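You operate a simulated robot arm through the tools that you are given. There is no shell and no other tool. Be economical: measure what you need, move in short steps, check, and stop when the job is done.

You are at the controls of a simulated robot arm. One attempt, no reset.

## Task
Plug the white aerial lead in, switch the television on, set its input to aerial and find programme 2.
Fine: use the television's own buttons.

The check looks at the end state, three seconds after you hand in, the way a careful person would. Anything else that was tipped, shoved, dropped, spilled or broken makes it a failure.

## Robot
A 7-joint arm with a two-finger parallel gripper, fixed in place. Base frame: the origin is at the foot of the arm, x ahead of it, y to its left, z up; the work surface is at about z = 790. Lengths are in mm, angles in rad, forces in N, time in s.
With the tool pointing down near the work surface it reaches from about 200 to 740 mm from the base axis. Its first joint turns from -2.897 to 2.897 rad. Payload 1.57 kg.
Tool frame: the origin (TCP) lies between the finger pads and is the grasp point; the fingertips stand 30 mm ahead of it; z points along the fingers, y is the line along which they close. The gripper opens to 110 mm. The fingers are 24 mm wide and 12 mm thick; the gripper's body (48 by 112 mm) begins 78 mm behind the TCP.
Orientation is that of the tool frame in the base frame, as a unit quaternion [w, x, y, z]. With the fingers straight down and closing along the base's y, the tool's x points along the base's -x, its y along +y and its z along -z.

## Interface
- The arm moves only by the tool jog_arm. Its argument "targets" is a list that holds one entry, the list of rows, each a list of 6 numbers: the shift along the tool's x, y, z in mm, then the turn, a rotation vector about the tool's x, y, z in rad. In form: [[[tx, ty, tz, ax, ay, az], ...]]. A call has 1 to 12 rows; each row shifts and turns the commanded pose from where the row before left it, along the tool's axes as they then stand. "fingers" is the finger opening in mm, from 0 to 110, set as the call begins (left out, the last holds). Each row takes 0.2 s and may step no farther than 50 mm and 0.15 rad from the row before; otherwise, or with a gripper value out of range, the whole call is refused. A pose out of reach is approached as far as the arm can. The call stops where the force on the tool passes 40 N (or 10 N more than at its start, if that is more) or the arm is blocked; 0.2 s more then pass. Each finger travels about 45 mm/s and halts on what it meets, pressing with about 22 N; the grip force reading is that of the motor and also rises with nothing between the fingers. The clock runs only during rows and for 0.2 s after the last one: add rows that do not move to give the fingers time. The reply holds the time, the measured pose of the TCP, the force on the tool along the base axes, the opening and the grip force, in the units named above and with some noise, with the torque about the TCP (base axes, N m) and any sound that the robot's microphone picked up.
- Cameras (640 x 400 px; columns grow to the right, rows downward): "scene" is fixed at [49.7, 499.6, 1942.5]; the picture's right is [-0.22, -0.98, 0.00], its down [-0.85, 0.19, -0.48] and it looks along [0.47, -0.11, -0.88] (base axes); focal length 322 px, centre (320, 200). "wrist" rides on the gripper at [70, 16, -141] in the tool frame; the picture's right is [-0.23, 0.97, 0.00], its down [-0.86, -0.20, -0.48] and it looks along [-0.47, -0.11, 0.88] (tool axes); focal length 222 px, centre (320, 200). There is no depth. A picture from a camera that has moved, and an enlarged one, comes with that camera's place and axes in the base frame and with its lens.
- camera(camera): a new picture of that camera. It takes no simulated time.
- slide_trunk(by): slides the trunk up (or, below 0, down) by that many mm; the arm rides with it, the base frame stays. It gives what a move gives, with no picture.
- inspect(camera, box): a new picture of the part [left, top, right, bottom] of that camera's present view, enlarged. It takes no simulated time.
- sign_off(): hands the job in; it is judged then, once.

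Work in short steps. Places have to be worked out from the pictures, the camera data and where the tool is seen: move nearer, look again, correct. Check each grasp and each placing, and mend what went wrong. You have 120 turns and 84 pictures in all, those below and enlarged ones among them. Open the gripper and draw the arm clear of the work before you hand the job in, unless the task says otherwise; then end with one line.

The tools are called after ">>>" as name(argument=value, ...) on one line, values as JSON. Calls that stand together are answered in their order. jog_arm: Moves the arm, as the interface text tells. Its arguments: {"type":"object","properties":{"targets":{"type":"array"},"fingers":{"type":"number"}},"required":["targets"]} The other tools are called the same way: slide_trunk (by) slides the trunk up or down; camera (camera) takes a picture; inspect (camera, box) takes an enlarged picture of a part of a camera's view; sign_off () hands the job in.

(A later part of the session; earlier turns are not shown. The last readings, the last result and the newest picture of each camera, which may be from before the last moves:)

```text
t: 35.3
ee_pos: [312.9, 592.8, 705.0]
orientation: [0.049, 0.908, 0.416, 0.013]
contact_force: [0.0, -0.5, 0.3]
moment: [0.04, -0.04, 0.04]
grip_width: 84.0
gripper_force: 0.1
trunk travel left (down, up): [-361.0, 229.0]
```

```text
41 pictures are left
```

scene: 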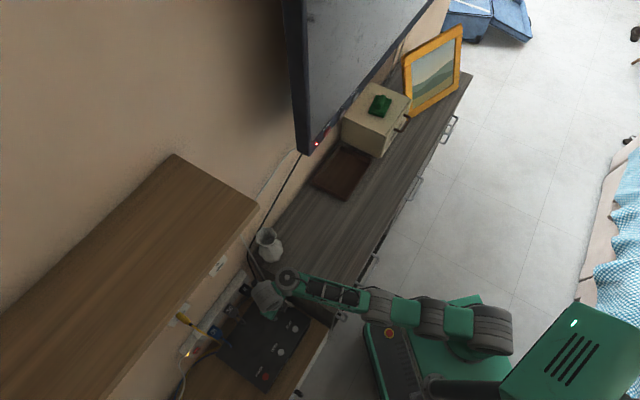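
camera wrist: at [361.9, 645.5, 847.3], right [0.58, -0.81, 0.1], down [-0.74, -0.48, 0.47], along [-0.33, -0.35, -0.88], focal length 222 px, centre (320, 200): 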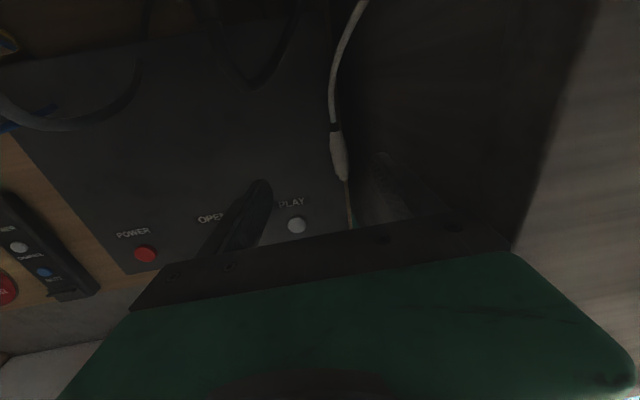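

I zoom on the plug between the fingers.

>>> inspect(camera="wrist", box=[240, 90, 432, 210])

```text
3.33 times, centred on (336, 150) of wrist
camera zoom: at [361.9, 645.5, 847.3], right [0.58, -0.81, 0.1], down [-0.74, -0.48, 0.47], along [-0.33, -0.35, -0.88], focal length 740 px, centre (267, 367)
```

zoom: 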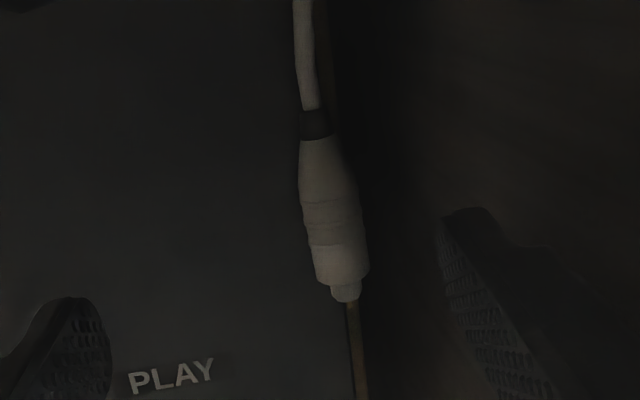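

The plug sits at the player's edge, front (318.5, 554), rear (351.5, 591.5). I reduce the roll, move 7 mm toward the front and descend to z ≈ 648.

>>> jog_arm(targets=[[[-7, 0, 0, 0.05, 0, 0], [0, -1.5, 28, 0, 0, 0], [0, -1.5, 28, 0, 0, 0], [0, 0, 0, 0, 0, 0]]], fingers=80)

>>> camera(camera="wrist")

```text
t: 36.3
ee_pos: [308.9, 585.8, 658.0]
orientation: [0.028, 0.909, 0.416, 0.002]
contact_force: [0.6, 0.6, 0.6]
moment: [-0.01, -0.01, -0.02]
grip_width: 79.9
gripper_force: 0.1
out of reach, approached as far as the arm can: row 3
trunk travel left (down, up): [-361.0, 229.0]
```

```text
39 pictures are left
camera wrist: at [362.4, 635.3, 800.0], right [0.59, -0.81, 0.05], down [-0.72, -0.49, 0.48], along [-0.36, -0.32, -0.87], focal length 222 px, centre (320, 200)
```

wrist: 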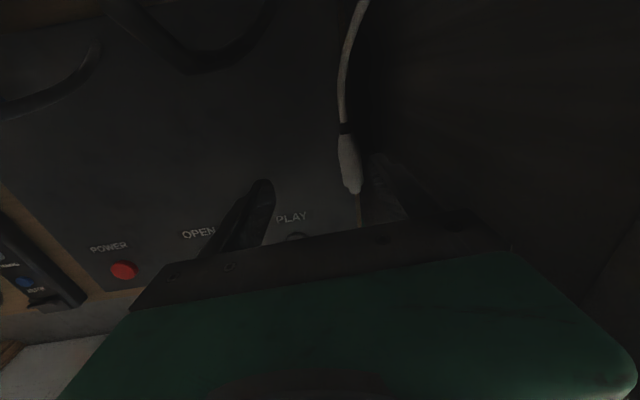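

Positions match; I use the trunk to lower the last 12 mm.

>>> slide_trunk(by=-12)

>>> inspect(camera="wrist", box=[240, 90, 432, 210])

```text
t: 36.9
ee_pos: [307.7, 586.3, 646.3]
orientation: [0.026, 0.909, 0.415, 0.002]
contact_force: [-0.5, -0.5, 0.1]
moment: [0.0, 0.05, 0.0]
grip_width: 80.0
gripper_force: 0.0
trunk travel left (down, up): [-349.0, 241.0]
```

```text
3.33 times, centred on (336, 150) of wrist
camera zoom: at [362.4, 635.2, 788.3], right [0.59, -0.81, 0.05], down [-0.72, -0.49, 0.48], along [-0.36, -0.32, -0.87], focal length 740 px, centre (267, 367)
```

zoom: 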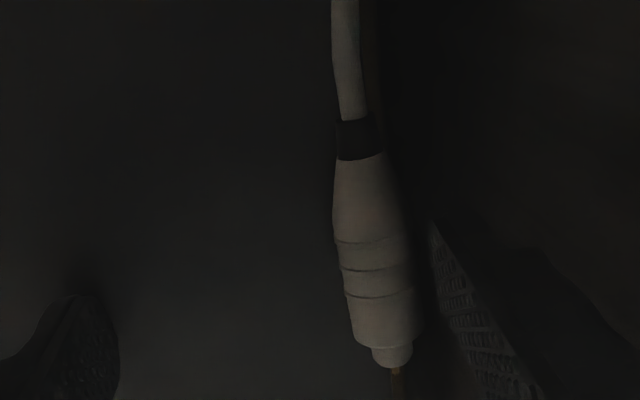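

No contact yet; the plug is inside the fingers. I lower 4 mm more.

>>> slide_trunk(by=-4)

>>> slide_trunk(by=-2)

```text
t: 37.5
ee_pos: [307.0, 586.3, 645.0]
orientation: [0.027, 0.909, 0.416, 0.004]
contact_force: [-2.9, -3.6, 10.4]
moment: [0.3, 0.34, 0.16]
grip_width: 79.4
gripper_force: 0.1
trunk travel left (down, up): [-345.0, 245.0]
```

```text
t: 38.0
ee_pos: [307.8, 585.7, 645.4]
orientation: [0.024, 0.909, 0.416, 0.006]
contact_force: [-3.0, -3.7, 21.9]
moment: [0.78, 0.9, 0.26]
grip_width: 79.3
gripper_force: 0.0
trunk travel left (down, up): [-343.0, 247.0]
```

The left fingertip touches the player at TCP z ≈ 645, so the player top is about 612.6 and the plug axis about 622. I relieve by 4.5 mm and close; the grip is 7 mm past the axis.

>>> slide_trunk(by=4.5)

>>> jog_arm(targets=[[[0, 0, 0, 0, 0, 0], [0, 0, 0, 0, 0, 0], [0, 0, 0, 0, 0, 0], [0, 0, 0, 0, 0, 0], [0, 0, 0, 0, 0, 0]]], fingers=8)

>>> inspect(camera="wrist", box=[240, 90, 432, 210])

```text
t: 38.5
ee_pos: [308.6, 585.9, 645.7]
orientation: [0.026, 0.91, 0.414, 0.003]
contact_force: [4.2, 6.6, 9.6]
moment: [0.6, 0.17, -0.35]
grip_width: 81.0
gripper_force: 0.5
trunk travel left (down, up): [-348.0, 242.0]
```

```text
t: 39.7
ee_pos: [309.1, 585.8, 645.8]
orientation: [0.027, 0.909, 0.415, 0.002]
contact_force: [0.6, -0.3, -0.1]
moment: [0.01, -0.04, -0.01]
grip_width: 15.3
gripper_force: 18.9
trunk travel left (down, up): [-348.0, 242.0]
```

```text
3.33 times, centred on (336, 150) of wrist
camera zoom: at [362.7, 635.0, 786.4], right [0.59, -0.81, 0.05], down [-0.72, -0.49, 0.48], along [-0.36, -0.32, -0.87], focal length 740 px, centre (267, 367)
```

zoom: 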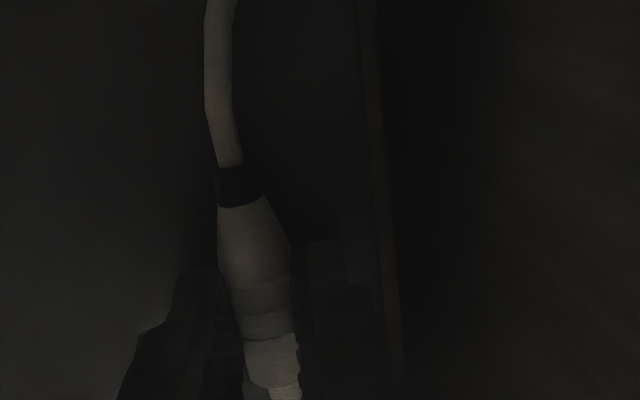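

Held at 15.3 mm. I lift 30 mm with the trunk and check that it stays.

>>> slide_trunk(by=30)

>>> inspect(camera="wrist", box=[240, 90, 432, 210])

```text
t: 40.5
ee_pos: [308.3, 586.8, 675.4]
orientation: [0.027, 0.909, 0.416, 0.003]
contact_force: [-0.1, -0.1, -0.5]
moment: [0.04, -0.01, 0.05]
grip_width: 15.9
gripper_force: 21.7
trunk travel left (down, up): [-378.0, 212.0]
```

```text
3.33 times, centred on (336, 150) of wrist
camera zoom: at [362.3, 635.4, 816.6], right [0.59, -0.81, 0.05], down [-0.72, -0.49, 0.48], along [-0.36, -0.32, -0.87], focal length 740 px, centre (267, 367)
```

zoom: 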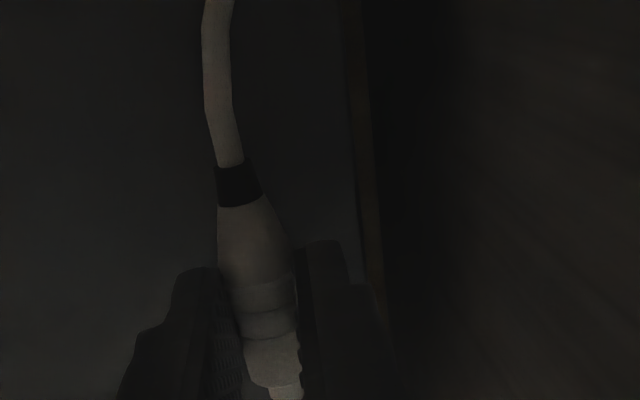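

The plug is held. I raise the trunk 190 to clear the cabinet top, then carry the plug to about (284, 386) above the cabinet's front left corner.

>>> slide_trunk(by=190)

>>> jog_arm(targets=[[[-33.4, 22.6, 0, 0, 0, 0], [-33.4, 22.6, 0, 0, 0, 0], [-33.4, 22.6, 0, 0, 0, 0], [-33.4, 22.6, 0, 0, 0, 0], [-33.4, 22.6, 0, 0, 0, 0], [0, 0, 0, 0, 0, 0]]])

>>> camera(camera="scene")

>>> inspect(camera="wrist", box=[200, 70, 440, 220])

```text
t: 42.6
ee_pos: [307.1, 587.0, 865.4]
orientation: [0.026, 0.909, 0.415, 0.003]
contact_force: [-0.2, 0.2, 0.9]
moment: [-0.03, -0.02, 0.0]
grip_width: 15.9
gripper_force: 21.9
trunk travel left (down, up): [-568.0, 22.0]
```

```text
t: 44.0
ee_pos: [330.1, 534.2, 848.0]
orientation: [0.028, 0.909, 0.416, 0.002]
contact_force: [-0.5, 0.3, 0.1]
moment: [0.0, 0.0, 0.0]
grip_width: 15.9
gripper_force: 21.6
out of reach, approached as far as the arm can: row 1, 2, 3, 4, 5
trunk travel left (down, up): [-568.0, 22.0]
```

```text
35 pictures are left
```

scene: 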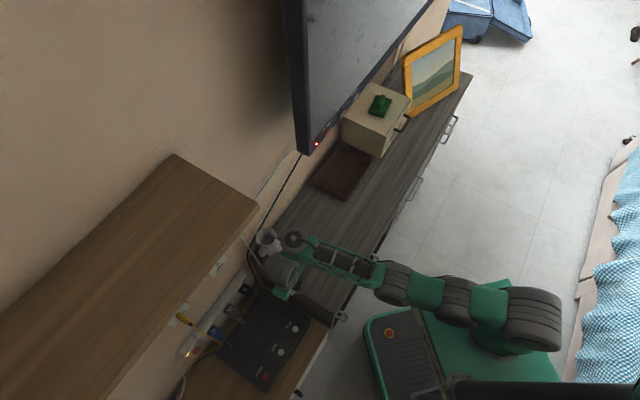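

```text
2.67 times, centred on (320, 145) of wrist
camera zoom: at [384.6, 583.0, 988.8], right [0.59, -0.81, 0.05], down [-0.72, -0.49, 0.48], along [-0.36, -0.32, -0.87], focal length 592 px, centre (320, 347)
```

zoom: 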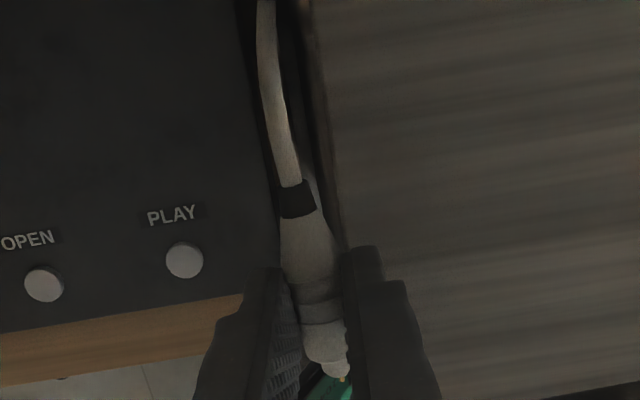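

The arm cannot follow with this yaw (probably the last joint at its limit). The set-down heading is free, so I turn the tool back by about 0.8 rad here, above the surface, and see if it moves freely.

>>> jog_arm(targets=[[[0, 0, -15, 0, 0, 0.13], [0, 0, -15, 0, 0, 0.13], [0, 0, -15, 0, 0, 0.13], [0, 0, 0, 0, 0, 0.13], [0, 0, 0, 0, 0, 0.13], [0, 0, 0, 0, 0, 0.13], [0, 0, 0, 0, 0, 0]]])

>>> jog_arm(targets=[[[-20, 0, 0, 0, 0, 0], [-20, 0, 0, 0, 0, 0], [0, 0, 0, 0, 0, 0]]])

```text
t: 45.6
ee_pos: [332.7, 544.6, 889.9]
orientation: [0.024, 0.999, 0.037, 0.013]
contact_force: [0.0, 0.4, -0.5]
moment: [-0.02, 0.0, -0.02]
grip_width: 15.8
gripper_force: 22.0
out of reach, approached as far as the arm can: row 1, 2
trunk travel left (down, up): [-568.0, 22.0]
```

```text
t: 46.4
ee_pos: [300.0, 558.5, 885.8]
orientation: [0.025, 0.999, 0.037, 0.012]
contact_force: [-1.0, -0.5, -0.6]
moment: [0.0, -0.03, 0.01]
grip_width: 15.9
gripper_force: 22.4
out of reach, approached as far as the arm can: row 1, 2
trunk travel left (down, up): [-568.0, 22.0]
```

Still limited. I keep turning toward the final yaw, which should free the joints, then test a move toward the robot again.

>>> jog_arm(targets=[[[0, 0, 0, 0, 0, 0.14], [0, 0, 0, 0, 0, 0.14], [0, 0, 0, 0, 0, 0.14], [0, 0, 0, 0, 0, 0.14], [0, 0, 0, 0, 0, 0.14], [0, 0, 0, 0, 0, 0.14], [0, 0, 0, 0, 0, 0]]])

>>> camera(camera="scene")

>>> inspect(camera="scene", box=[200, 200, 392, 320])

```text
t: 48.0
ee_pos: [302.1, 560.0, 886.6]
orientation: [0.016, 0.927, -0.373, 0.022]
contact_force: [-0.7, -0.3, -0.6]
moment: [-0.02, 0.03, 0.03]
grip_width: 15.8
gripper_force: 22.1
trunk travel left (down, up): [-568.0, 22.0]
```

```text
33 pictures are left
```

scene: 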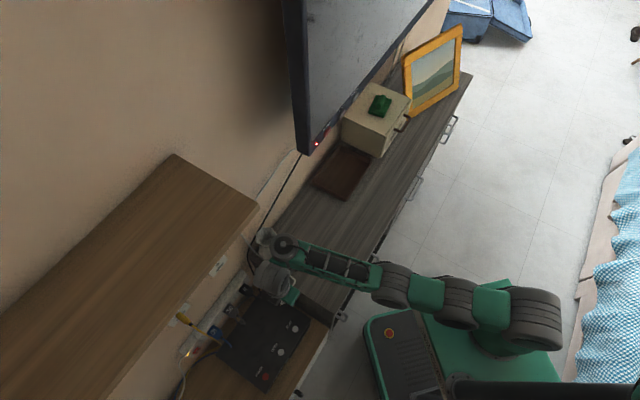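

```text
3.33 times, centred on (296, 260) of scene
camera zoom: at [49.7, 499.6, 1942.5], right [-0.22, -0.98, 0.0], down [-0.85, 0.19, -0.48], along [0.47, -0.11, -0.88], focal length 1074 px, centre (400, 0)
```

zoom: 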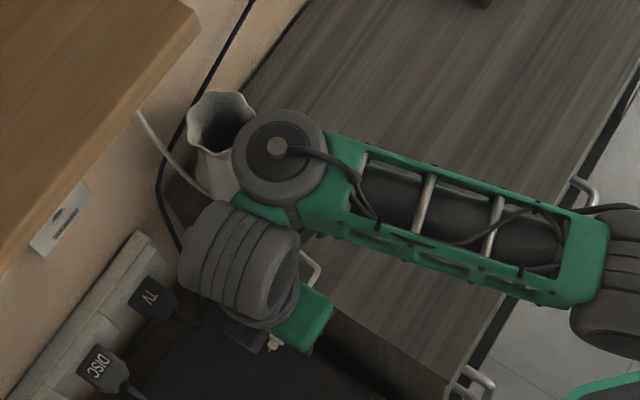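

The plug is still in the fingers and the vase stands. At this yaw (2.38) tool +y points away from the wall; I try moving back 100 mm.

>>> jog_arm(targets=[[[0, 25, 0, 0, 0, 0], [0, 25, 0, 0, 0, 0], [0, 25, 0, 0, 0, 0], [0, 25, 0, 0, 0, 0], [0, 0, 0, 0, 0, 0]]])

```text
t: 49.2
ee_pos: [268.7, 567.8, 873.2]
orientation: [0.018, 0.928, -0.373, 0.022]
contact_force: [-0.8, -1.0, -0.4]
moment: [0.01, -0.02, 0.0]
grip_width: 15.9
gripper_force: 22.3
out of reach, approached as far as the arm can: row 1, 2, 3, 4
trunk travel left (down, up): [-568.0, 22.0]
```

The arm sits in its straight-elbow singularity, so inward moves only slide it sideways. I go up 120 mm and then down and inward, to bend the elbow.

>>> jog_arm(targets=[[[0, 0, -40, 0, 0, 0], [0, 0, -40, 0, 0, 0], [0, 0, -40, 0, 0, 0], [0, 0, -40, 0, 0, 0], [0, 0, 30, 0, 0, 0], [0, 0, 30, 0, 0, 0], [0, 20, 0, 0, 0, 0], [0, 20, 0, 0, 0, 0], [0, 20, 0, 0, 0, 0], [0, 0, 0, 0, 0, 0]]])

```text
t: 51.4
ee_pos: [235.3, 562.1, 988.9]
orientation: [0.02, 0.928, -0.372, 0.021]
contact_force: [-0.6, -0.8, -0.8]
moment: [0.01, 0.03, -0.01]
grip_width: 15.7
gripper_force: 22.1
out of reach, approached as far as the arm can: row 1, 7, 8, 9
trunk travel left (down, up): [-568.0, 22.0]
```

I exaggerate that: 160 mm further up, where the arm's sphere is narrower, then 120 mm straight down, and then inward.

>>> jog_arm(targets=[[[0, 0, -45, 0, 0, 0], [0, 0, -45, 0, 0, 0], [0, 0, -45, 0, 0, 0], [0, 0, -45, 0, 0, 0], [0, 0, 0, 0, 0, 0], [0, 0, 35, 0, 0, 0], [0, 0, 35, 0, 0, 0], [0, 0, 35, 0, 0, 0], [0, 0, 0, 0, 0, 0]]])

>>> jog_arm(targets=[[[0, 20, 0, 0, 0, 0], [0, 20, 0, 0, 0, 0], [0, 0, 0, 0, 0, 0]]])

```text
t: 53.4
ee_pos: [234.9, 564.8, 1064.8]
orientation: [0.016, 0.928, -0.372, 0.022]
contact_force: [0.4, -0.5, -0.5]
moment: [-0.02, 0.01, 0.01]
grip_width: 15.8
gripper_force: 22.1
trunk travel left (down, up): [-568.0, 22.0]
```

```text
t: 54.2
ee_pos: [205.6, 536.2, 1065.4]
orientation: [0.015, 0.928, -0.372, 0.022]
contact_force: [0.2, 0.0, -0.6]
moment: [0.02, -0.01, 0.01]
grip_width: 16.0
gripper_force: 22.1
trunk travel left (down, up): [-568.0, 22.0]
```

Free again. Now I turn the tool the rest of the way to face the wall (yaw ≈ 0.82), at height.

>>> jog_arm(targets=[[[0, 0, 0, 0, 0, 0.13], [0, 0, 0, 0, 0, 0.13], [0, 0, 0, 0, 0, 0.13], [0, 0, 0, 0, 0, 0.13], [0, 0, 0, 0, 0, 0.13], [0, 0, 0, 0, 0, 0.13], [0, 0, 0, 0, 0, 0.13], [0, 0, 0, 0, 0, 0.13], [0, 0, 0, 0, 0, 0.13], [0, 0, 0, 0, 0, 0.13], [0, 0, 0, 0, 0, 0.13], [0, 0, 0, 0, 0, 0.126]]])

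>>> camera(camera="scene")

>>> camera(camera="wrist")

```text
t: 56.8
ee_pos: [205.2, 535.8, 1064.2]
orientation: [0.003, -0.399, 0.917, -0.027]
contact_force: [0.3, -0.4, -0.6]
moment: [-0.01, 0.0, 0.0]
grip_width: 15.7
gripper_force: 22.3
trunk travel left (down, up): [-568.0, 22.0]
```

```text
31 pictures are left
```

scene: 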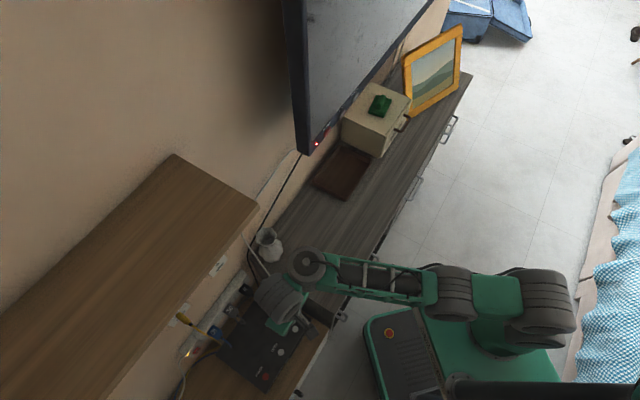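

```text
30 pictures are left
camera wrist: at [142.3, 503.4, 1206.6], right [-0.56, 0.83, -0.05], down [0.72, 0.51, 0.48], along [0.42, 0.23, -0.88], focal length 222 px, centre (320, 200)
```

wrist: 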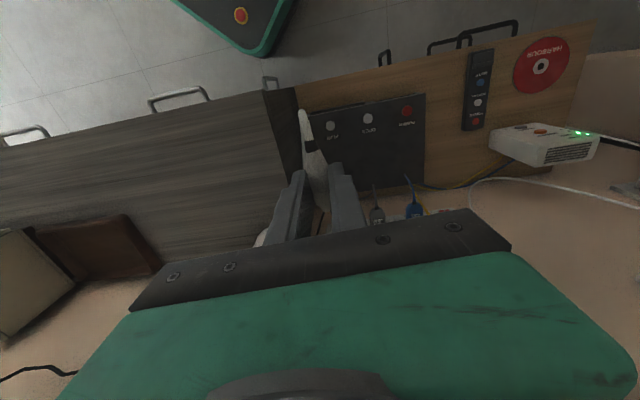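

The plug is firmly held, tip toward the wall. I carry it back from the wall, then along the cabinet to above (359, 377), keeping the lead high over the vase.

>>> jog_arm(targets=[[[45, 0, 0, 0, 0, 0], [15, -20, 0, 0, 0, 0], [0, -45, 0, 0, 0, 0], [0, -45, 0, 0, 0, 0], [0, -45, 0, 0, 0, 0], [0, -40, 0, 0, 0, 0], [-20, -26, 0, 0, 0, 0], [-28, 0, 0, 0, 0, 0], [0, 0, 0, 0, 0, 0]]])

>>> camera(camera="scene")

```text
t: 58.8
ee_pos: [358.6, 378.8, 1076.7]
orientation: [0.003, -0.4, 0.916, -0.027]
contact_force: [0.1, -0.2, -0.9]
moment: [0.0, 0.0, 0.01]
grip_width: 15.9
gripper_force: 22.2
trunk travel left (down, up): [-568.0, 22.0]
```

```text
29 pictures are left
```

scene: 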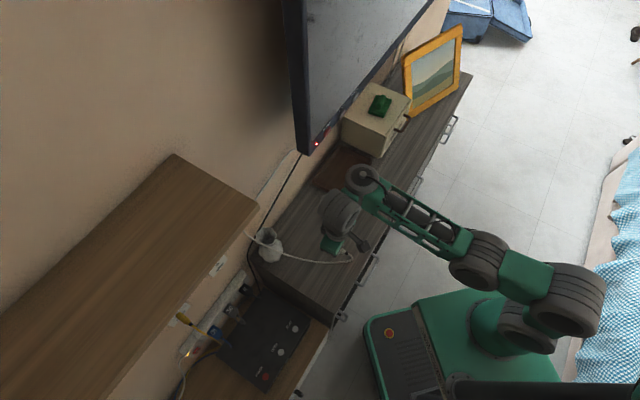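

Clean carry; vase and lead are fine. I level the small roll and descend to z ≈ 850.

>>> jog_arm(targets=[[[0, 0, 0, -0.05, 0, 0], [0, 0, 45, 0, 0, 0], [0, 0, 45, 0, 0, 0], [0, 0, 45, 0, 0, 0], [0, 0, 45, 0, 0, 0], [0, 0, 40, 0, 0, 0], [0, 0, 0, 0, 0, 0]]])

>>> jog_arm(targets=[[[0, 0, 6, 0, 0, 0], [0, 0, 6, 0, 0, 0], [0, 0, 5, 0, 0, 0], [0, 0, 0, 0, 0, 0]]])

>>> inspect(camera="wrist", box=[220, 80, 412, 200])

```text
t: 60.4
ee_pos: [396.2, 425.3, 1038.5]
orientation: [-0.016, -0.4, 0.917, -0.007]
contact_force: [0.3, -0.5, -0.8]
moment: [0.03, -0.01, -0.02]
grip_width: 15.8
gripper_force: 22.0
out of reach, approached as far as the arm can: row 2, 3, 4, 5, 6
trunk travel left (down, up): [-568.0, 22.0]
```

```text
t: 61.4
ee_pos: [403.4, 435.1, 1037.5]
orientation: [-0.011, -0.401, 0.916, -0.005]
contact_force: [2.1, -0.5, -0.3]
moment: [0.02, 0.01, -0.03]
grip_width: 15.8
gripper_force: 21.7
out of reach, approached as far as the arm can: row 1, 2, 3
trunk travel left (down, up): [-568.0, 22.0]
```

```text
3.33 times, centred on (316, 140) of wrist
camera zoom: at [346.7, 397.8, 1180.5], right [-0.56, 0.83, -0.01], down [0.74, 0.5, 0.46], along [0.38, 0.25, -0.89], focal length 740 px, centre (333, 400)
```

zoom: 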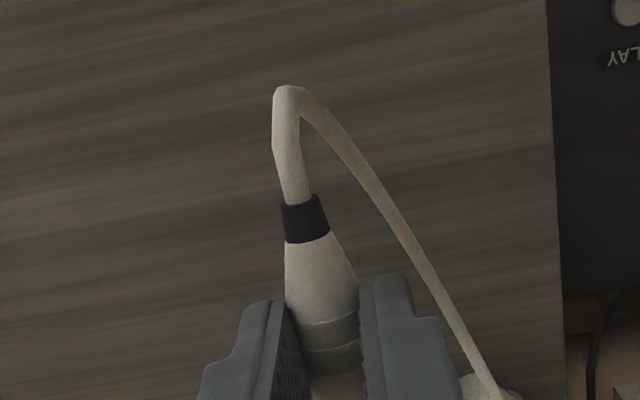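

The downward jog is limited by a joint, so I will use the trunk for vertical moves. First I move back from the wall and test whether the forward tilt is possible in this arm posture.

>>> jog_arm(targets=[[[25, 0, 0, 0, 0, 0], [25, 0, 0, 0, 0, 0], [20, 0, 0, 0, 0, 0], [0, 0, 0, 0, 0, 0]]])

>>> jog_arm(targets=[[[0, 0, 0, 0, -0.13, 0], [0, 0, 0, 0, -0.13, 0], [0, 0, 0, 0, -0.13, 0], [0, 0, 0, 0, -0.13, 0], [0, 0, 0, 0, -0.13, 0], [0, 0, 0, 0, 0, 0]]])

>>> camera(camera="scene")

```text
t: 62.4
ee_pos: [363.9, 393.5, 1065.6]
orientation: [-0.011, -0.4, 0.917, -0.004]
contact_force: [0.2, -0.3, -0.1]
moment: [0.0, 0.0, -0.01]
grip_width: 15.9
gripper_force: 21.8
out of reach, approached as far as the arm can: row 1, 2, 3
trunk travel left (down, up): [-568.0, 22.0]
```

```text
t: 63.8
ee_pos: [375.9, 403.6, 1193.0]
orientation: [0.107, -0.397, 0.91, 0.052]
contact_force: [-0.5, 0.6, 0.2]
moment: [-0.01, -0.04, -0.01]
grip_width: 15.8
gripper_force: 22.0
out of reach, approached as far as the arm can: row 1, 2, 3, 4, 5
trunk travel left (down, up): [-568.0, 22.0]
```

```text
27 pictures are left
```

scene: 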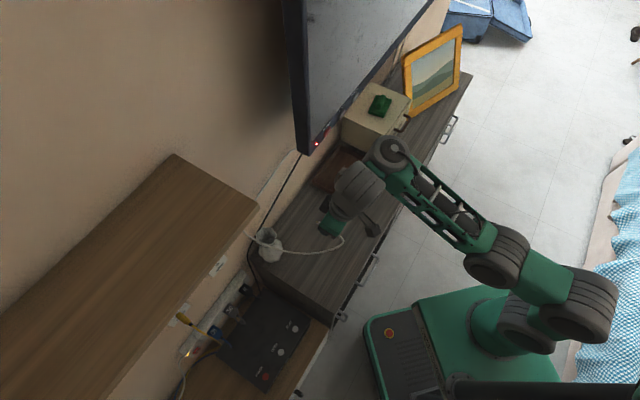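

A joint limit blocks lower and inward poses; I look closely at the arm's posture to understand how to unwind it.

>>> inspect(camera="scene", box=[300, 120, 640, 380])

```text
1.54 times, centred on (470, 250) of scene
camera zoom: at [49.7, 499.6, 1942.5], right [-0.22, -0.98, 0.0], down [-0.85, 0.19, -0.48], along [0.47, -0.11, -0.88], focal length 496 px, centre (89, 123)
```

zoom: 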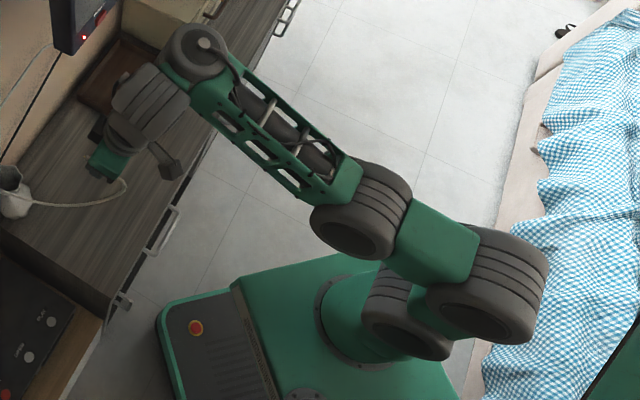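

The elbow has swung low and sideways. In that posture high poses relative to the shoulder are free, and the trunk can go down 568 mm, so I can work with it. I test: 60 mm up and then tilt 0.4 more.

>>> jog_arm(targets=[[[-8, 0, -29, 0, 0, 0], [-8, 0, -29, 0, 0, 0], [0, 0, 0, 0, -0.1, 0], [0, 0, 0, 0, -0.1, 0], [0, 0, 0, 0, -0.1, 0], [0, 0, 0, 0, -0.1, 0], [0, 0, 0, 0, 0, 0]]])

```text
t: 65.4
ee_pos: [399.2, 418.6, 1289.9]
orientation: [0.252, -0.384, 0.878, 0.13]
contact_force: [0.2, -0.5, -0.7]
moment: [-0.01, -0.02, -0.01]
grip_width: 16.0
gripper_force: 22.2
out of reach, approached as far as the arm can: row 4, 5, 6
trunk travel left (down, up): [-568.0, 22.0]
```

Tilt is now 0.575. Good: I can lower with the trunk until the plug's tail touches the cabinet, loosen the fingers slightly so the plug pivots flat while still straddled, and regrip. First I try moving 40 mm back from the wall.

>>> jog_arm(targets=[[[17, 0, -11, 0, 0, 0], [17, 0, -11, 0, 0, 0], [0, 0, 0, 0, 0, 0]]])

>>> slide_trunk(by=-250)

>>> camera(camera="scene")

```text
t: 66.2
ee_pos: [371.3, 389.0, 1291.2]
orientation: [0.252, -0.385, 0.878, 0.131]
contact_force: [-0.6, 0.2, 0.7]
moment: [0.0, -0.02, 0.04]
grip_width: 15.9
gripper_force: 21.9
trunk travel left (down, up): [-568.0, 22.0]
```

```text
t: 68.7
ee_pos: [371.7, 388.9, 1040.8]
orientation: [0.252, -0.386, 0.878, 0.131]
contact_force: [-0.3, -0.8, 0.4]
moment: [-0.01, 0.01, 0.0]
grip_width: 15.7
gripper_force: 21.7
trunk travel left (down, up): [-318.0, 272.0]
```

```text
25 pictures are left
```

scene: 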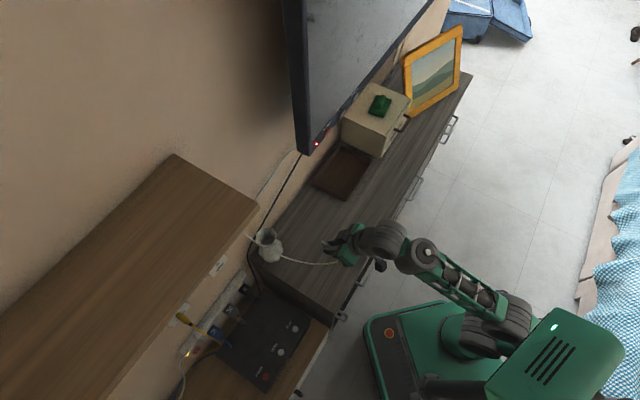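

All clear. I lower another 195 mm to z ≈ 846, just before the tail should touch.

>>> slide_trunk(by=-120)

>>> slide_trunk(by=-75)

>>> inspect(camera="wrist", box=[220, 80, 412, 200])

```text
t: 70.2
ee_pos: [371.8, 389.6, 921.9]
orientation: [0.252, -0.385, 0.878, 0.131]
contact_force: [0.2, -0.7, 0.0]
moment: [-0.02, -0.03, -0.01]
grip_width: 16.0
gripper_force: 21.4
trunk travel left (down, up): [-198.0, 392.0]
```

```text
t: 71.4
ee_pos: [372.2, 389.1, 846.0]
orientation: [0.252, -0.385, 0.878, 0.131]
contact_force: [-0.3, 0.1, -0.3]
moment: [-0.02, 0.02, 0.0]
grip_width: 15.7
gripper_force: 22.1
trunk travel left (down, up): [-122.0, 467.0]
```

```text
3.33 times, centred on (316, 140) of wrist
camera zoom: at [271.6, 297.8, 927.9], right [-0.59, 0.79, 0.16], down [0.48, 0.19, 0.86], along [0.65, 0.58, -0.49], focal length 740 px, centre (333, 400)
```

zoom: 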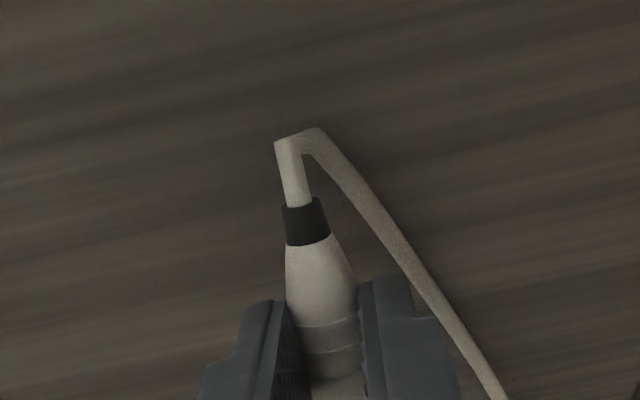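

I press down in small trunk steps so the tail pivots the plug flat.

>>> slide_trunk(by=-7)

>>> slide_trunk(by=-5)

>>> inspect(camera="wrist", box=[220, 80, 412, 200])

```text
t: 71.9
ee_pos: [372.3, 389.3, 839.0]
orientation: [0.252, -0.384, 0.879, 0.131]
contact_force: [-1.0, -0.5, -0.4]
moment: [0.04, -0.02, 0.0]
grip_width: 15.9
gripper_force: 21.8
trunk travel left (down, up): [-115.0, 474.0]
```

```text
t: 72.5
ee_pos: [372.6, 388.8, 833.4]
orientation: [0.252, -0.385, 0.878, 0.131]
contact_force: [0.6, 0.2, -0.1]
moment: [0.0, -0.04, 0.0]
grip_width: 15.6
gripper_force: 22.2
trunk travel left (down, up): [-110.0, 480.0]
```

```text
3.33 times, centred on (316, 140) of wrist
camera zoom: at [271.6, 297.8, 915.8], right [-0.59, 0.79, 0.16], down [0.48, 0.19, 0.86], along [0.65, 0.58, -0.49], focal length 740 px, centre (333, 400)
```

zoom: 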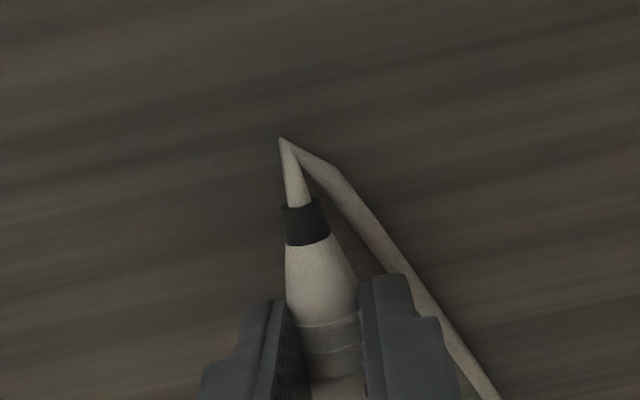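

Only the lead's end is touching yet. I continue down.

>>> slide_trunk(by=-4)

>>> slide_trunk(by=-4)

>>> inspect(camera="wrist", box=[220, 80, 412, 200])

```text
t: 73.0
ee_pos: [371.5, 389.1, 829.4]
orientation: [0.251, -0.385, 0.879, 0.13]
contact_force: [-0.6, -0.4, -0.7]
moment: [0.01, -0.02, -0.03]
grip_width: 15.7
gripper_force: 21.7
trunk travel left (down, up): [-106.0, 484.0]
```

```text
t: 73.5
ee_pos: [371.5, 389.1, 828.1]
orientation: [0.253, -0.385, 0.878, 0.131]
contact_force: [0.3, -0.5, 2.6]
moment: [-0.01, 0.0, -0.02]
grip_width: 15.7
gripper_force: 21.9
trunk travel left (down, up): [-102.0, 488.0]
```

```text
3.33 times, centred on (316, 140) of wrist
camera zoom: at [271.5, 297.7, 908.2], right [-0.59, 0.79, 0.16], down [0.48, 0.18, 0.86], along [0.65, 0.58, -0.49], focal length 740 px, centre (333, 400)
```

zoom: 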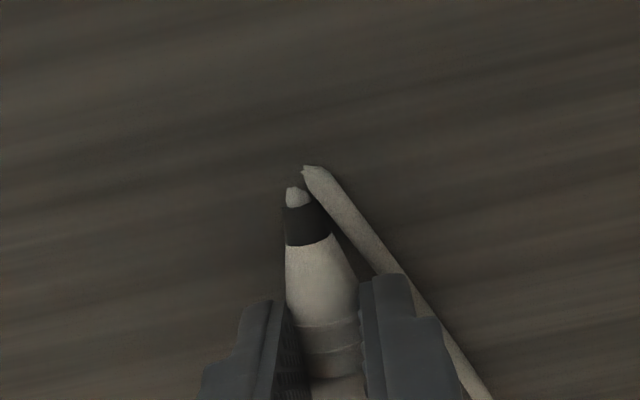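

Contact begins at z ≈ 828. I press another few mm to pivot the plug.

>>> slide_trunk(by=-3)

>>> slide_trunk(by=-3)

>>> inspect(camera="wrist", box=[220, 80, 412, 200])

```text
t: 74.0
ee_pos: [372.4, 389.1, 826.1]
orientation: [0.255, -0.385, 0.877, 0.132]
contact_force: [0.7, 1.1, 14.7]
moment: [0.0, 0.04, -0.02]
grip_width: 15.7
gripper_force: 22.2
trunk travel left (down, up): [-99.0, 490.0]
```

```text
t: 74.6
ee_pos: [372.0, 388.0, 822.7]
orientation: [0.253, -0.385, 0.878, 0.132]
contact_force: [1.9, 2.0, 17.8]
moment: [0.02, -0.1, 0.05]
grip_width: 16.0
gripper_force: 21.4
trunk travel left (down, up): [-96.0, 494.0]
```

```text
3.33 times, centred on (316, 140) of wrist
camera zoom: at [271.1, 297.3, 903.2], right [-0.59, 0.79, 0.16], down [0.48, 0.18, 0.86], along [0.65, 0.58, -0.48], focal length 740 px, centre (333, 400)
```

zoom: 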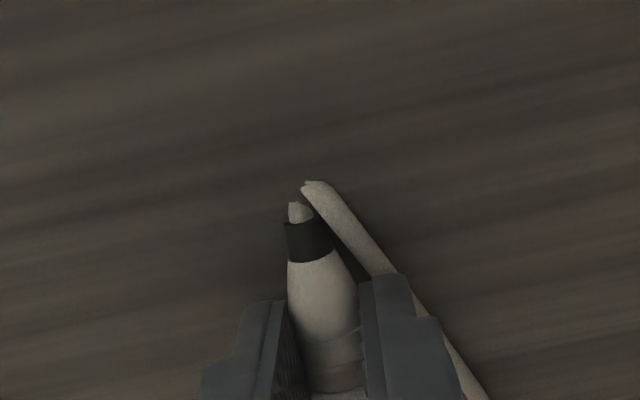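

The plug is pivoting in the fingers. The fingertips are now near the surface, so I loosen slightly to let it drop flat, still straddled.

>>> jog_arm(targets=[[[0, 0, 0, 0, 0, 0], [0, 0, 0, 0, 0, 0], [0, 0, 0, 0, 0, 0]]], fingers=20)

>>> inspect(camera="wrist", box=[220, 80, 412, 200])

>>> inspect(camera="scene", box=[240, 200, 400, 300])

```text
t: 75.4
ee_pos: [371.6, 389.3, 822.1]
orientation: [0.253, -0.386, 0.877, 0.132]
contact_force: [1.1, 6.1, 22.3]
moment: [0.14, -0.29, 0.18]
grip_width: 17.0
gripper_force: 0.1
trunk travel left (down, up): [-96.0, 494.0]
```

```text
3.33 times, centred on (316, 140) of wrist
camera zoom: at [270.7, 297.6, 903.1], right [-0.59, 0.79, 0.16], down [0.47, 0.18, 0.86], along [0.65, 0.58, -0.48], focal length 740 px, centre (333, 400)
```

zoom: 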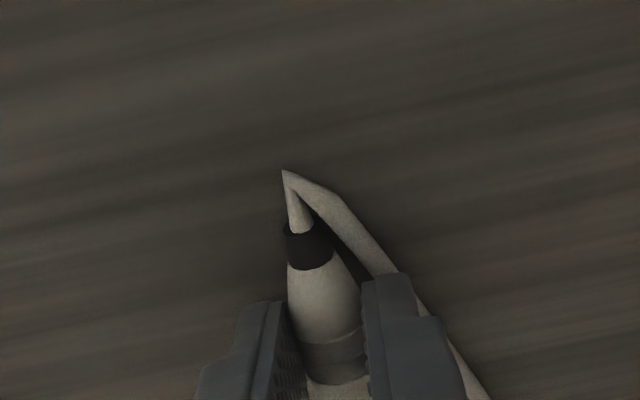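

```text
4.00 times, centred on (320, 250) of scene
camera zoom: at [49.7, 499.6, 1942.5], right [-0.22, -0.98, 0.0], down [-0.85, 0.19, -0.48], along [0.47, -0.11, -0.88], focal length 1289 px, centre (320, 0)
```

zoom: 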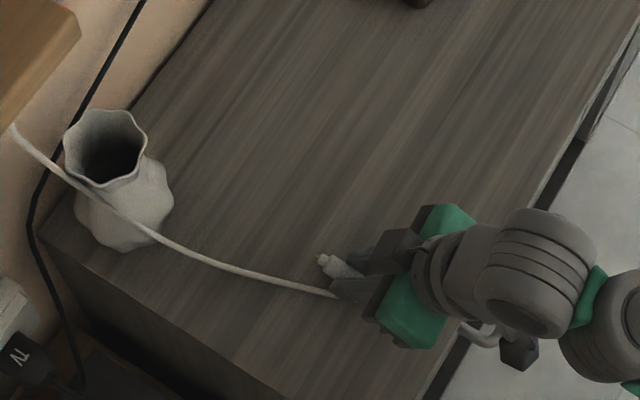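

The fingertips press on the surface (22 N), so I relieve by 3 mm and let the fingers open fully to 20.

>>> slide_trunk(by=3)

>>> jog_arm(targets=[[[0, 0, 0, 0, 0, 0], [0, 0, 0, 0, 0, 0], [0, 0, 0, 0, 0, 0]]], fingers=21)

>>> inspect(camera="wrist", box=[220, 80, 412, 200])

```text
t: 75.9
ee_pos: [373.1, 389.4, 822.6]
orientation: [0.252, -0.384, 0.879, 0.13]
contact_force: [-1.4, 4.4, 12.4]
moment: [0.07, -0.11, 0.08]
grip_width: 16.8
gripper_force: 0.1
trunk travel left (down, up): [-99.0, 490.0]
```

```text
t: 76.7
ee_pos: [372.4, 388.9, 822.8]
orientation: [0.251, -0.385, 0.879, 0.13]
contact_force: [-1.6, 0.0, 5.2]
moment: [-0.02, 0.0, 0.02]
grip_width: 19.5
gripper_force: 0.0
trunk travel left (down, up): [-99.0, 490.0]
```

```text
3.33 times, centred on (316, 140) of wrist
camera zoom: at [271.5, 297.7, 904.2], right [-0.59, 0.79, 0.16], down [0.48, 0.19, 0.86], along [0.65, 0.58, -0.49], focal length 740 px, centre (333, 400)
```

zoom: 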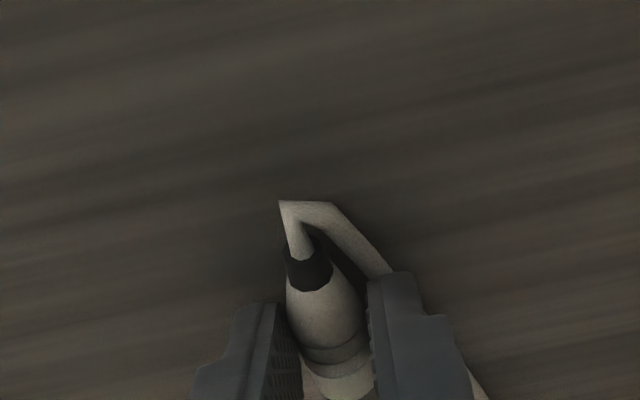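

The plug lies flat between the fingers now, but the grip would be on its tapered rear. I raise 1 mm, slide the fingers 13 mm forward along it, and close.

>>> slide_trunk(by=1.5)

>>> jog_arm(targets=[[[-5.5, 0, 3.5, 0, 0, 0], [-5.5, 0, 3.5, 0, 0, 0], [0, 0, 0, 0, 0, 0]]])

>>> jog_arm(targets=[[[0, 0, 0, 0, 0, 0], [0, 0, 0, 0, 0, 0], [0, 0, 0, 0, 0, 0]]], fingers=8)

>>> inspect(camera="wrist", box=[220, 80, 412, 200])

```text
t: 77.2
ee_pos: [373.2, 388.7, 824.4]
orientation: [0.252, -0.384, 0.879, 0.13]
contact_force: [-0.3, -0.1, -1.0]
moment: [-0.01, -0.01, -0.01]
grip_width: 21.1
gripper_force: 0.0
trunk travel left (down, up): [-101.0, 489.0]
```

```text
t: 78.0
ee_pos: [380.4, 398.8, 824.7]
orientation: [0.252, -0.385, 0.878, 0.13]
contact_force: [0.1, 0.3, -0.9]
moment: [-0.01, -0.01, 0.02]
grip_width: 20.9
gripper_force: 0.1
trunk travel left (down, up): [-101.0, 489.0]
```

```text
t: 78.8
ee_pos: [381.9, 399.1, 824.1]
orientation: [0.252, -0.385, 0.878, 0.131]
contact_force: [0.8, 0.4, 0.4]
moment: [0.06, -0.03, -0.04]
grip_width: 14.5
gripper_force: 22.1
trunk travel left (down, up): [-101.0, 489.0]
```

```text
3.33 times, centred on (316, 140) of wrist
camera zoom: at [280.6, 307.2, 906.5], right [-0.59, 0.79, 0.16], down [0.48, 0.19, 0.86], along [0.65, 0.58, -0.49], focal length 740 px, centre (333, 400)
```

zoom: 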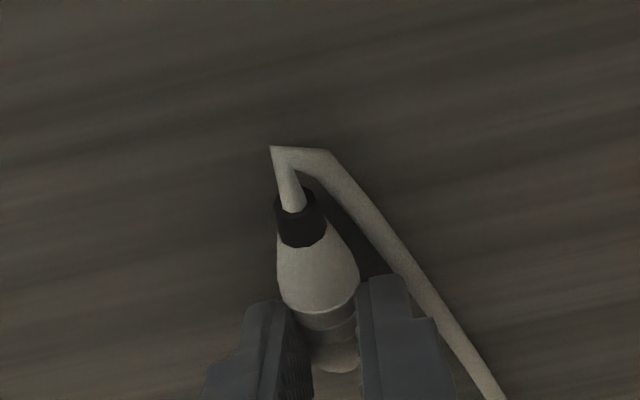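

The opening of 14.5 suggests a grip slightly above the plug's middle. I reopen, lower 2 mm and close again.

>>> jog_arm(targets=[[[0, 0, 0, 0, 0, 0], [0, 0, 0, 0, 0, 0]]], fingers=20)

>>> slide_trunk(by=-2.5)

>>> jog_arm(targets=[[[0, 0, 0, 0, 0, 0], [0, 0, 0, 0, 0, 0], [0, 0, 0, 0, 0, 0]]], fingers=6)

>>> slide_trunk(by=25)

>>> inspect(camera="wrist", box=[220, 80, 412, 200])

```text
t: 79.4
ee_pos: [380.8, 397.6, 824.1]
orientation: [0.252, -0.384, 0.879, 0.13]
contact_force: [0.6, 0.1, -0.2]
moment: [0.01, -0.02, -0.02]
grip_width: 20.1
gripper_force: 0.1
trunk travel left (down, up): [-101.0, 489.0]
```

```text
t: 79.9
ee_pos: [380.7, 397.8, 822.2]
orientation: [0.252, -0.384, 0.878, 0.13]
contact_force: [-0.2, 0.8, 0.0]
moment: [0.05, 0.01, 0.01]
grip_width: 19.9
gripper_force: 0.1
trunk travel left (down, up): [-98.0, 492.0]
```

```text
t: 80.7
ee_pos: [380.7, 397.5, 821.9]
orientation: [0.252, -0.385, 0.878, 0.131]
contact_force: [-0.3, 0.5, 0.4]
moment: [0.02, 0.0, 0.0]
grip_width: 15.7
gripper_force: 22.3
trunk travel left (down, up): [-98.0, 492.0]
```

```text
t: 81.4
ee_pos: [381.0, 398.1, 847.8]
orientation: [0.252, -0.385, 0.878, 0.131]
contact_force: [-0.2, -0.3, -0.3]
moment: [-0.03, -0.02, -0.02]
grip_width: 16.1
gripper_force: 22.0
trunk travel left (down, up): [-123.0, 466.0]
```

```text
3.33 times, centred on (316, 140) of wrist
camera zoom: at [280.6, 307.3, 929.0], right [-0.59, 0.79, 0.16], down [0.48, 0.19, 0.86], along [0.65, 0.58, -0.49], focal length 740 px, centre (333, 400)
```

zoom: 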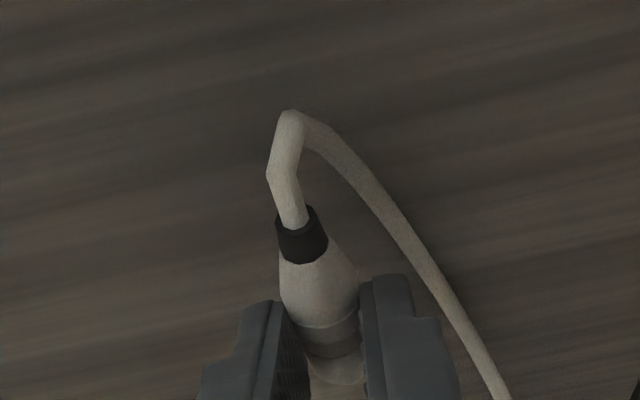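

Held well at 16 mm with the tool at tilt 0.575, so the plug is level. I raise 230 mm with the trunk and move 204 mm left along the wall to line up with the socket, then look.

>>> slide_trunk(by=230)

>>> jog_arm(targets=[[[0, 41, 0, 0, 0, 0], [0, 41, 0, 0, 0, 0], [0, 41, 0, 0, 0, 0], [0, 41, 0, 0, 0, 0], [0, 40, 0, 0, 0, 0], [0, 0, 0, 0, 0, 0]]])

>>> camera(camera="wrist")

>>> camera(camera="scene")

```text
t: 83.8
ee_pos: [380.4, 398.5, 1077.4]
orientation: [0.252, -0.385, 0.878, 0.13]
contact_force: [1.3, 0.3, 0.2]
moment: [0.03, 0.02, 0.0]
grip_width: 16.0
gripper_force: 22.0
trunk travel left (down, up): [-354.0, 236.0]
```

```text
t: 85.2
ee_pos: [228.9, 536.1, 1082.8]
orientation: [0.253, -0.385, 0.878, 0.129]
contact_force: [0.1, -0.2, -0.1]
moment: [0.01, -0.01, 0.01]
grip_width: 15.6
gripper_force: 22.4
trunk travel left (down, up): [-354.0, 236.0]
```

```text
15 pictures are left
camera wrist: at [129.3, 444.4, 1165.2], right [-0.59, 0.79, 0.16], down [0.48, 0.19, 0.86], along [0.65, 0.58, -0.49], focal length 222 px, centre (320, 200)
```

wrist: 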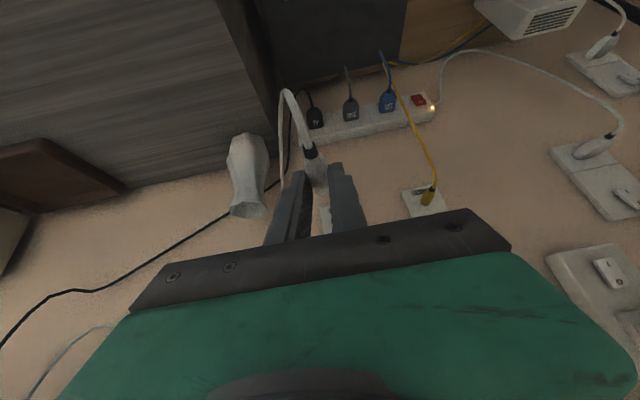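

```text
14 pictures are left
```

scene: 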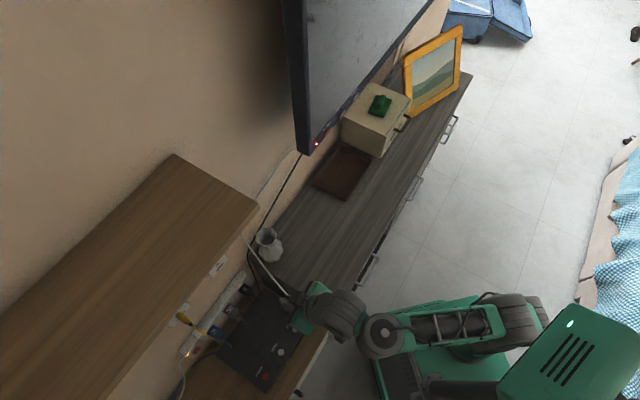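

The socket plate is straight ahead, behind the fingers. I advance 170 mm toward the wall at this height, then lower 70 mm with the trunk.

>>> jog_arm(targets=[[[-28.5, 0, 18.5, 0, 0, 0], [-28.5, 0, 18.5, 0, 0, 0], [-28.5, 0, 18.5, 0, 0, 0], [-28.5, 0, 18.5, 0, 0, 0], [-28.5, 0, 18.5, 0, 0, 0], [0, 0, 0, 0, 0, 0]]])

>>> slide_trunk(by=-70)

>>> inspect(camera="wrist", box=[220, 110, 476, 270])

```text
t: 86.6
ee_pos: [323.7, 641.9, 1080.3]
orientation: [0.251, -0.385, 0.878, 0.132]
contact_force: [-0.3, 0.4, 0.2]
moment: [0.02, -0.03, 0.02]
grip_width: 15.6
gripper_force: 21.6
out of reach, approached as far as the arm can: row 5
trunk travel left (down, up): [-354.0, 236.0]
```

```text
t: 87.7
ee_pos: [323.5, 642.4, 1010.9]
orientation: [0.253, -0.384, 0.878, 0.132]
contact_force: [0.1, 0.1, 0.2]
moment: [-0.02, 0.01, 0.01]
grip_width: 16.1
gripper_force: 22.3
trunk travel left (down, up): [-284.0, 306.0]
```

```text
2.50 times, centred on (348, 190) of wrist
camera zoom: at [222.9, 550.1, 1092.8], right [-0.59, 0.79, 0.16], down [0.48, 0.18, 0.86], along [0.65, 0.58, -0.49], focal length 555 px, centre (250, 225)
```

zoom: 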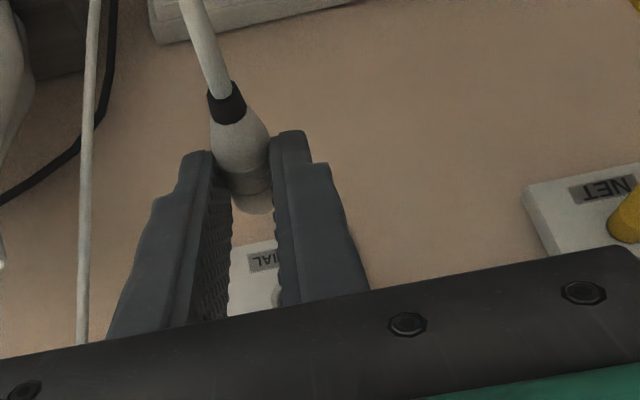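

The socket projects just where I expect, but the arm is at its reach limit because the shoulder is too low for this. I raise the trunk 150 and jog down 150 to bring the arm level, then check.

>>> slide_trunk(by=150)

>>> jog_arm(targets=[[[20.4, 0, 31.5, 0, 0, 0], [20.4, 0, 31.5, 0, 0, 0], [20.4, 0, 31.5, 0, 0, 0], [20.4, 0, 31.5, 0, 0, 0], [0, 0, 0, 0, 0, 0]]])

>>> jog_arm(targets=[[[-16.8, 0, 10.9, 0, 0, 0], [0, 0, 0, 0, 0, 0]]])

```text
t: 89.5
ee_pos: [324.1, 642.5, 1160.1]
orientation: [0.252, -0.385, 0.878, 0.132]
contact_force: [-0.4, -0.3, -0.3]
moment: [0.04, 0.0, -0.01]
grip_width: 15.9
gripper_force: 22.3
trunk travel left (down, up): [-434.0, 156.0]
```

```text
t: 90.7
ee_pos: [319.6, 644.7, 1009.6]
orientation: [0.251, -0.385, 0.878, 0.132]
contact_force: [-0.8, -0.1, 0.2]
moment: [0.02, -0.01, 0.01]
grip_width: 15.7
gripper_force: 22.1
trunk travel left (down, up): [-434.0, 156.0]
```

```text
t: 91.3
ee_pos: [333.3, 660.0, 1009.2]
orientation: [0.252, -0.385, 0.878, 0.132]
contact_force: [-0.1, -0.1, -0.8]
moment: [-0.01, 0.02, 0.02]
grip_width: 15.7
gripper_force: 22.2
trunk travel left (down, up): [-434.0, 156.0]
```

Free now. By my estimate the socket is 108 mm ahead and 8–9 mm to the right of the TCP. I shift 8 mm right and 30 mm forward, then look with both cameras.

>>> jog_arm(targets=[[[0, -8, 0, 0, 0, 0], [-12.6, 0, 8.15, 0, 0, 0], [-12.6, 0, 8.15, 0, 0, 0], [0, 0, 0, 0, 0, 0]]])

>>> inspect(camera="scene", box=[190, 240, 254, 280])

>>> inspect(camera="wrist", box=[256, 140, 416, 240])

```text
t: 92.3
ee_pos: [359.2, 676.1, 1011.4]
orientation: [0.251, -0.386, 0.878, 0.133]
contact_force: [-0.5, 0.1, -0.6]
moment: [0.03, 0.0, -0.01]
grip_width: 15.7
gripper_force: 22.6
trunk travel left (down, up): [-434.0, 156.0]
```

```text
10.00 times, centred on (222, 260) of scene
camera zoom: at [49.7, 499.6, 1942.5], right [-0.22, -0.98, 0.0], down [-0.85, 0.19, -0.48], along [0.47, -0.11, -0.88], focal length 3221 px, centre (1300, -400)
```

zoom: 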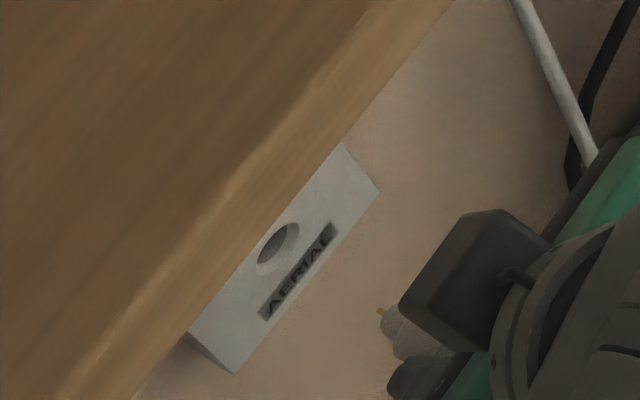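

```text
4.00 times, centred on (336, 190) of wrist
camera zoom: at [258.4, 585.8, 1092.3], right [-0.59, 0.79, 0.16], down [0.48, 0.18, 0.86], along [0.65, 0.58, -0.49], focal length 888 px, centre (256, 240)
```

zoom: 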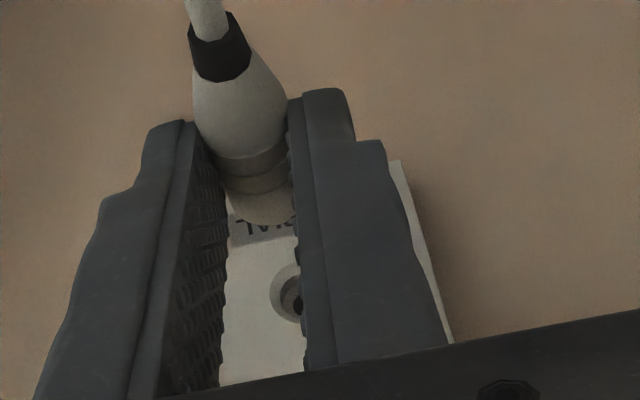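

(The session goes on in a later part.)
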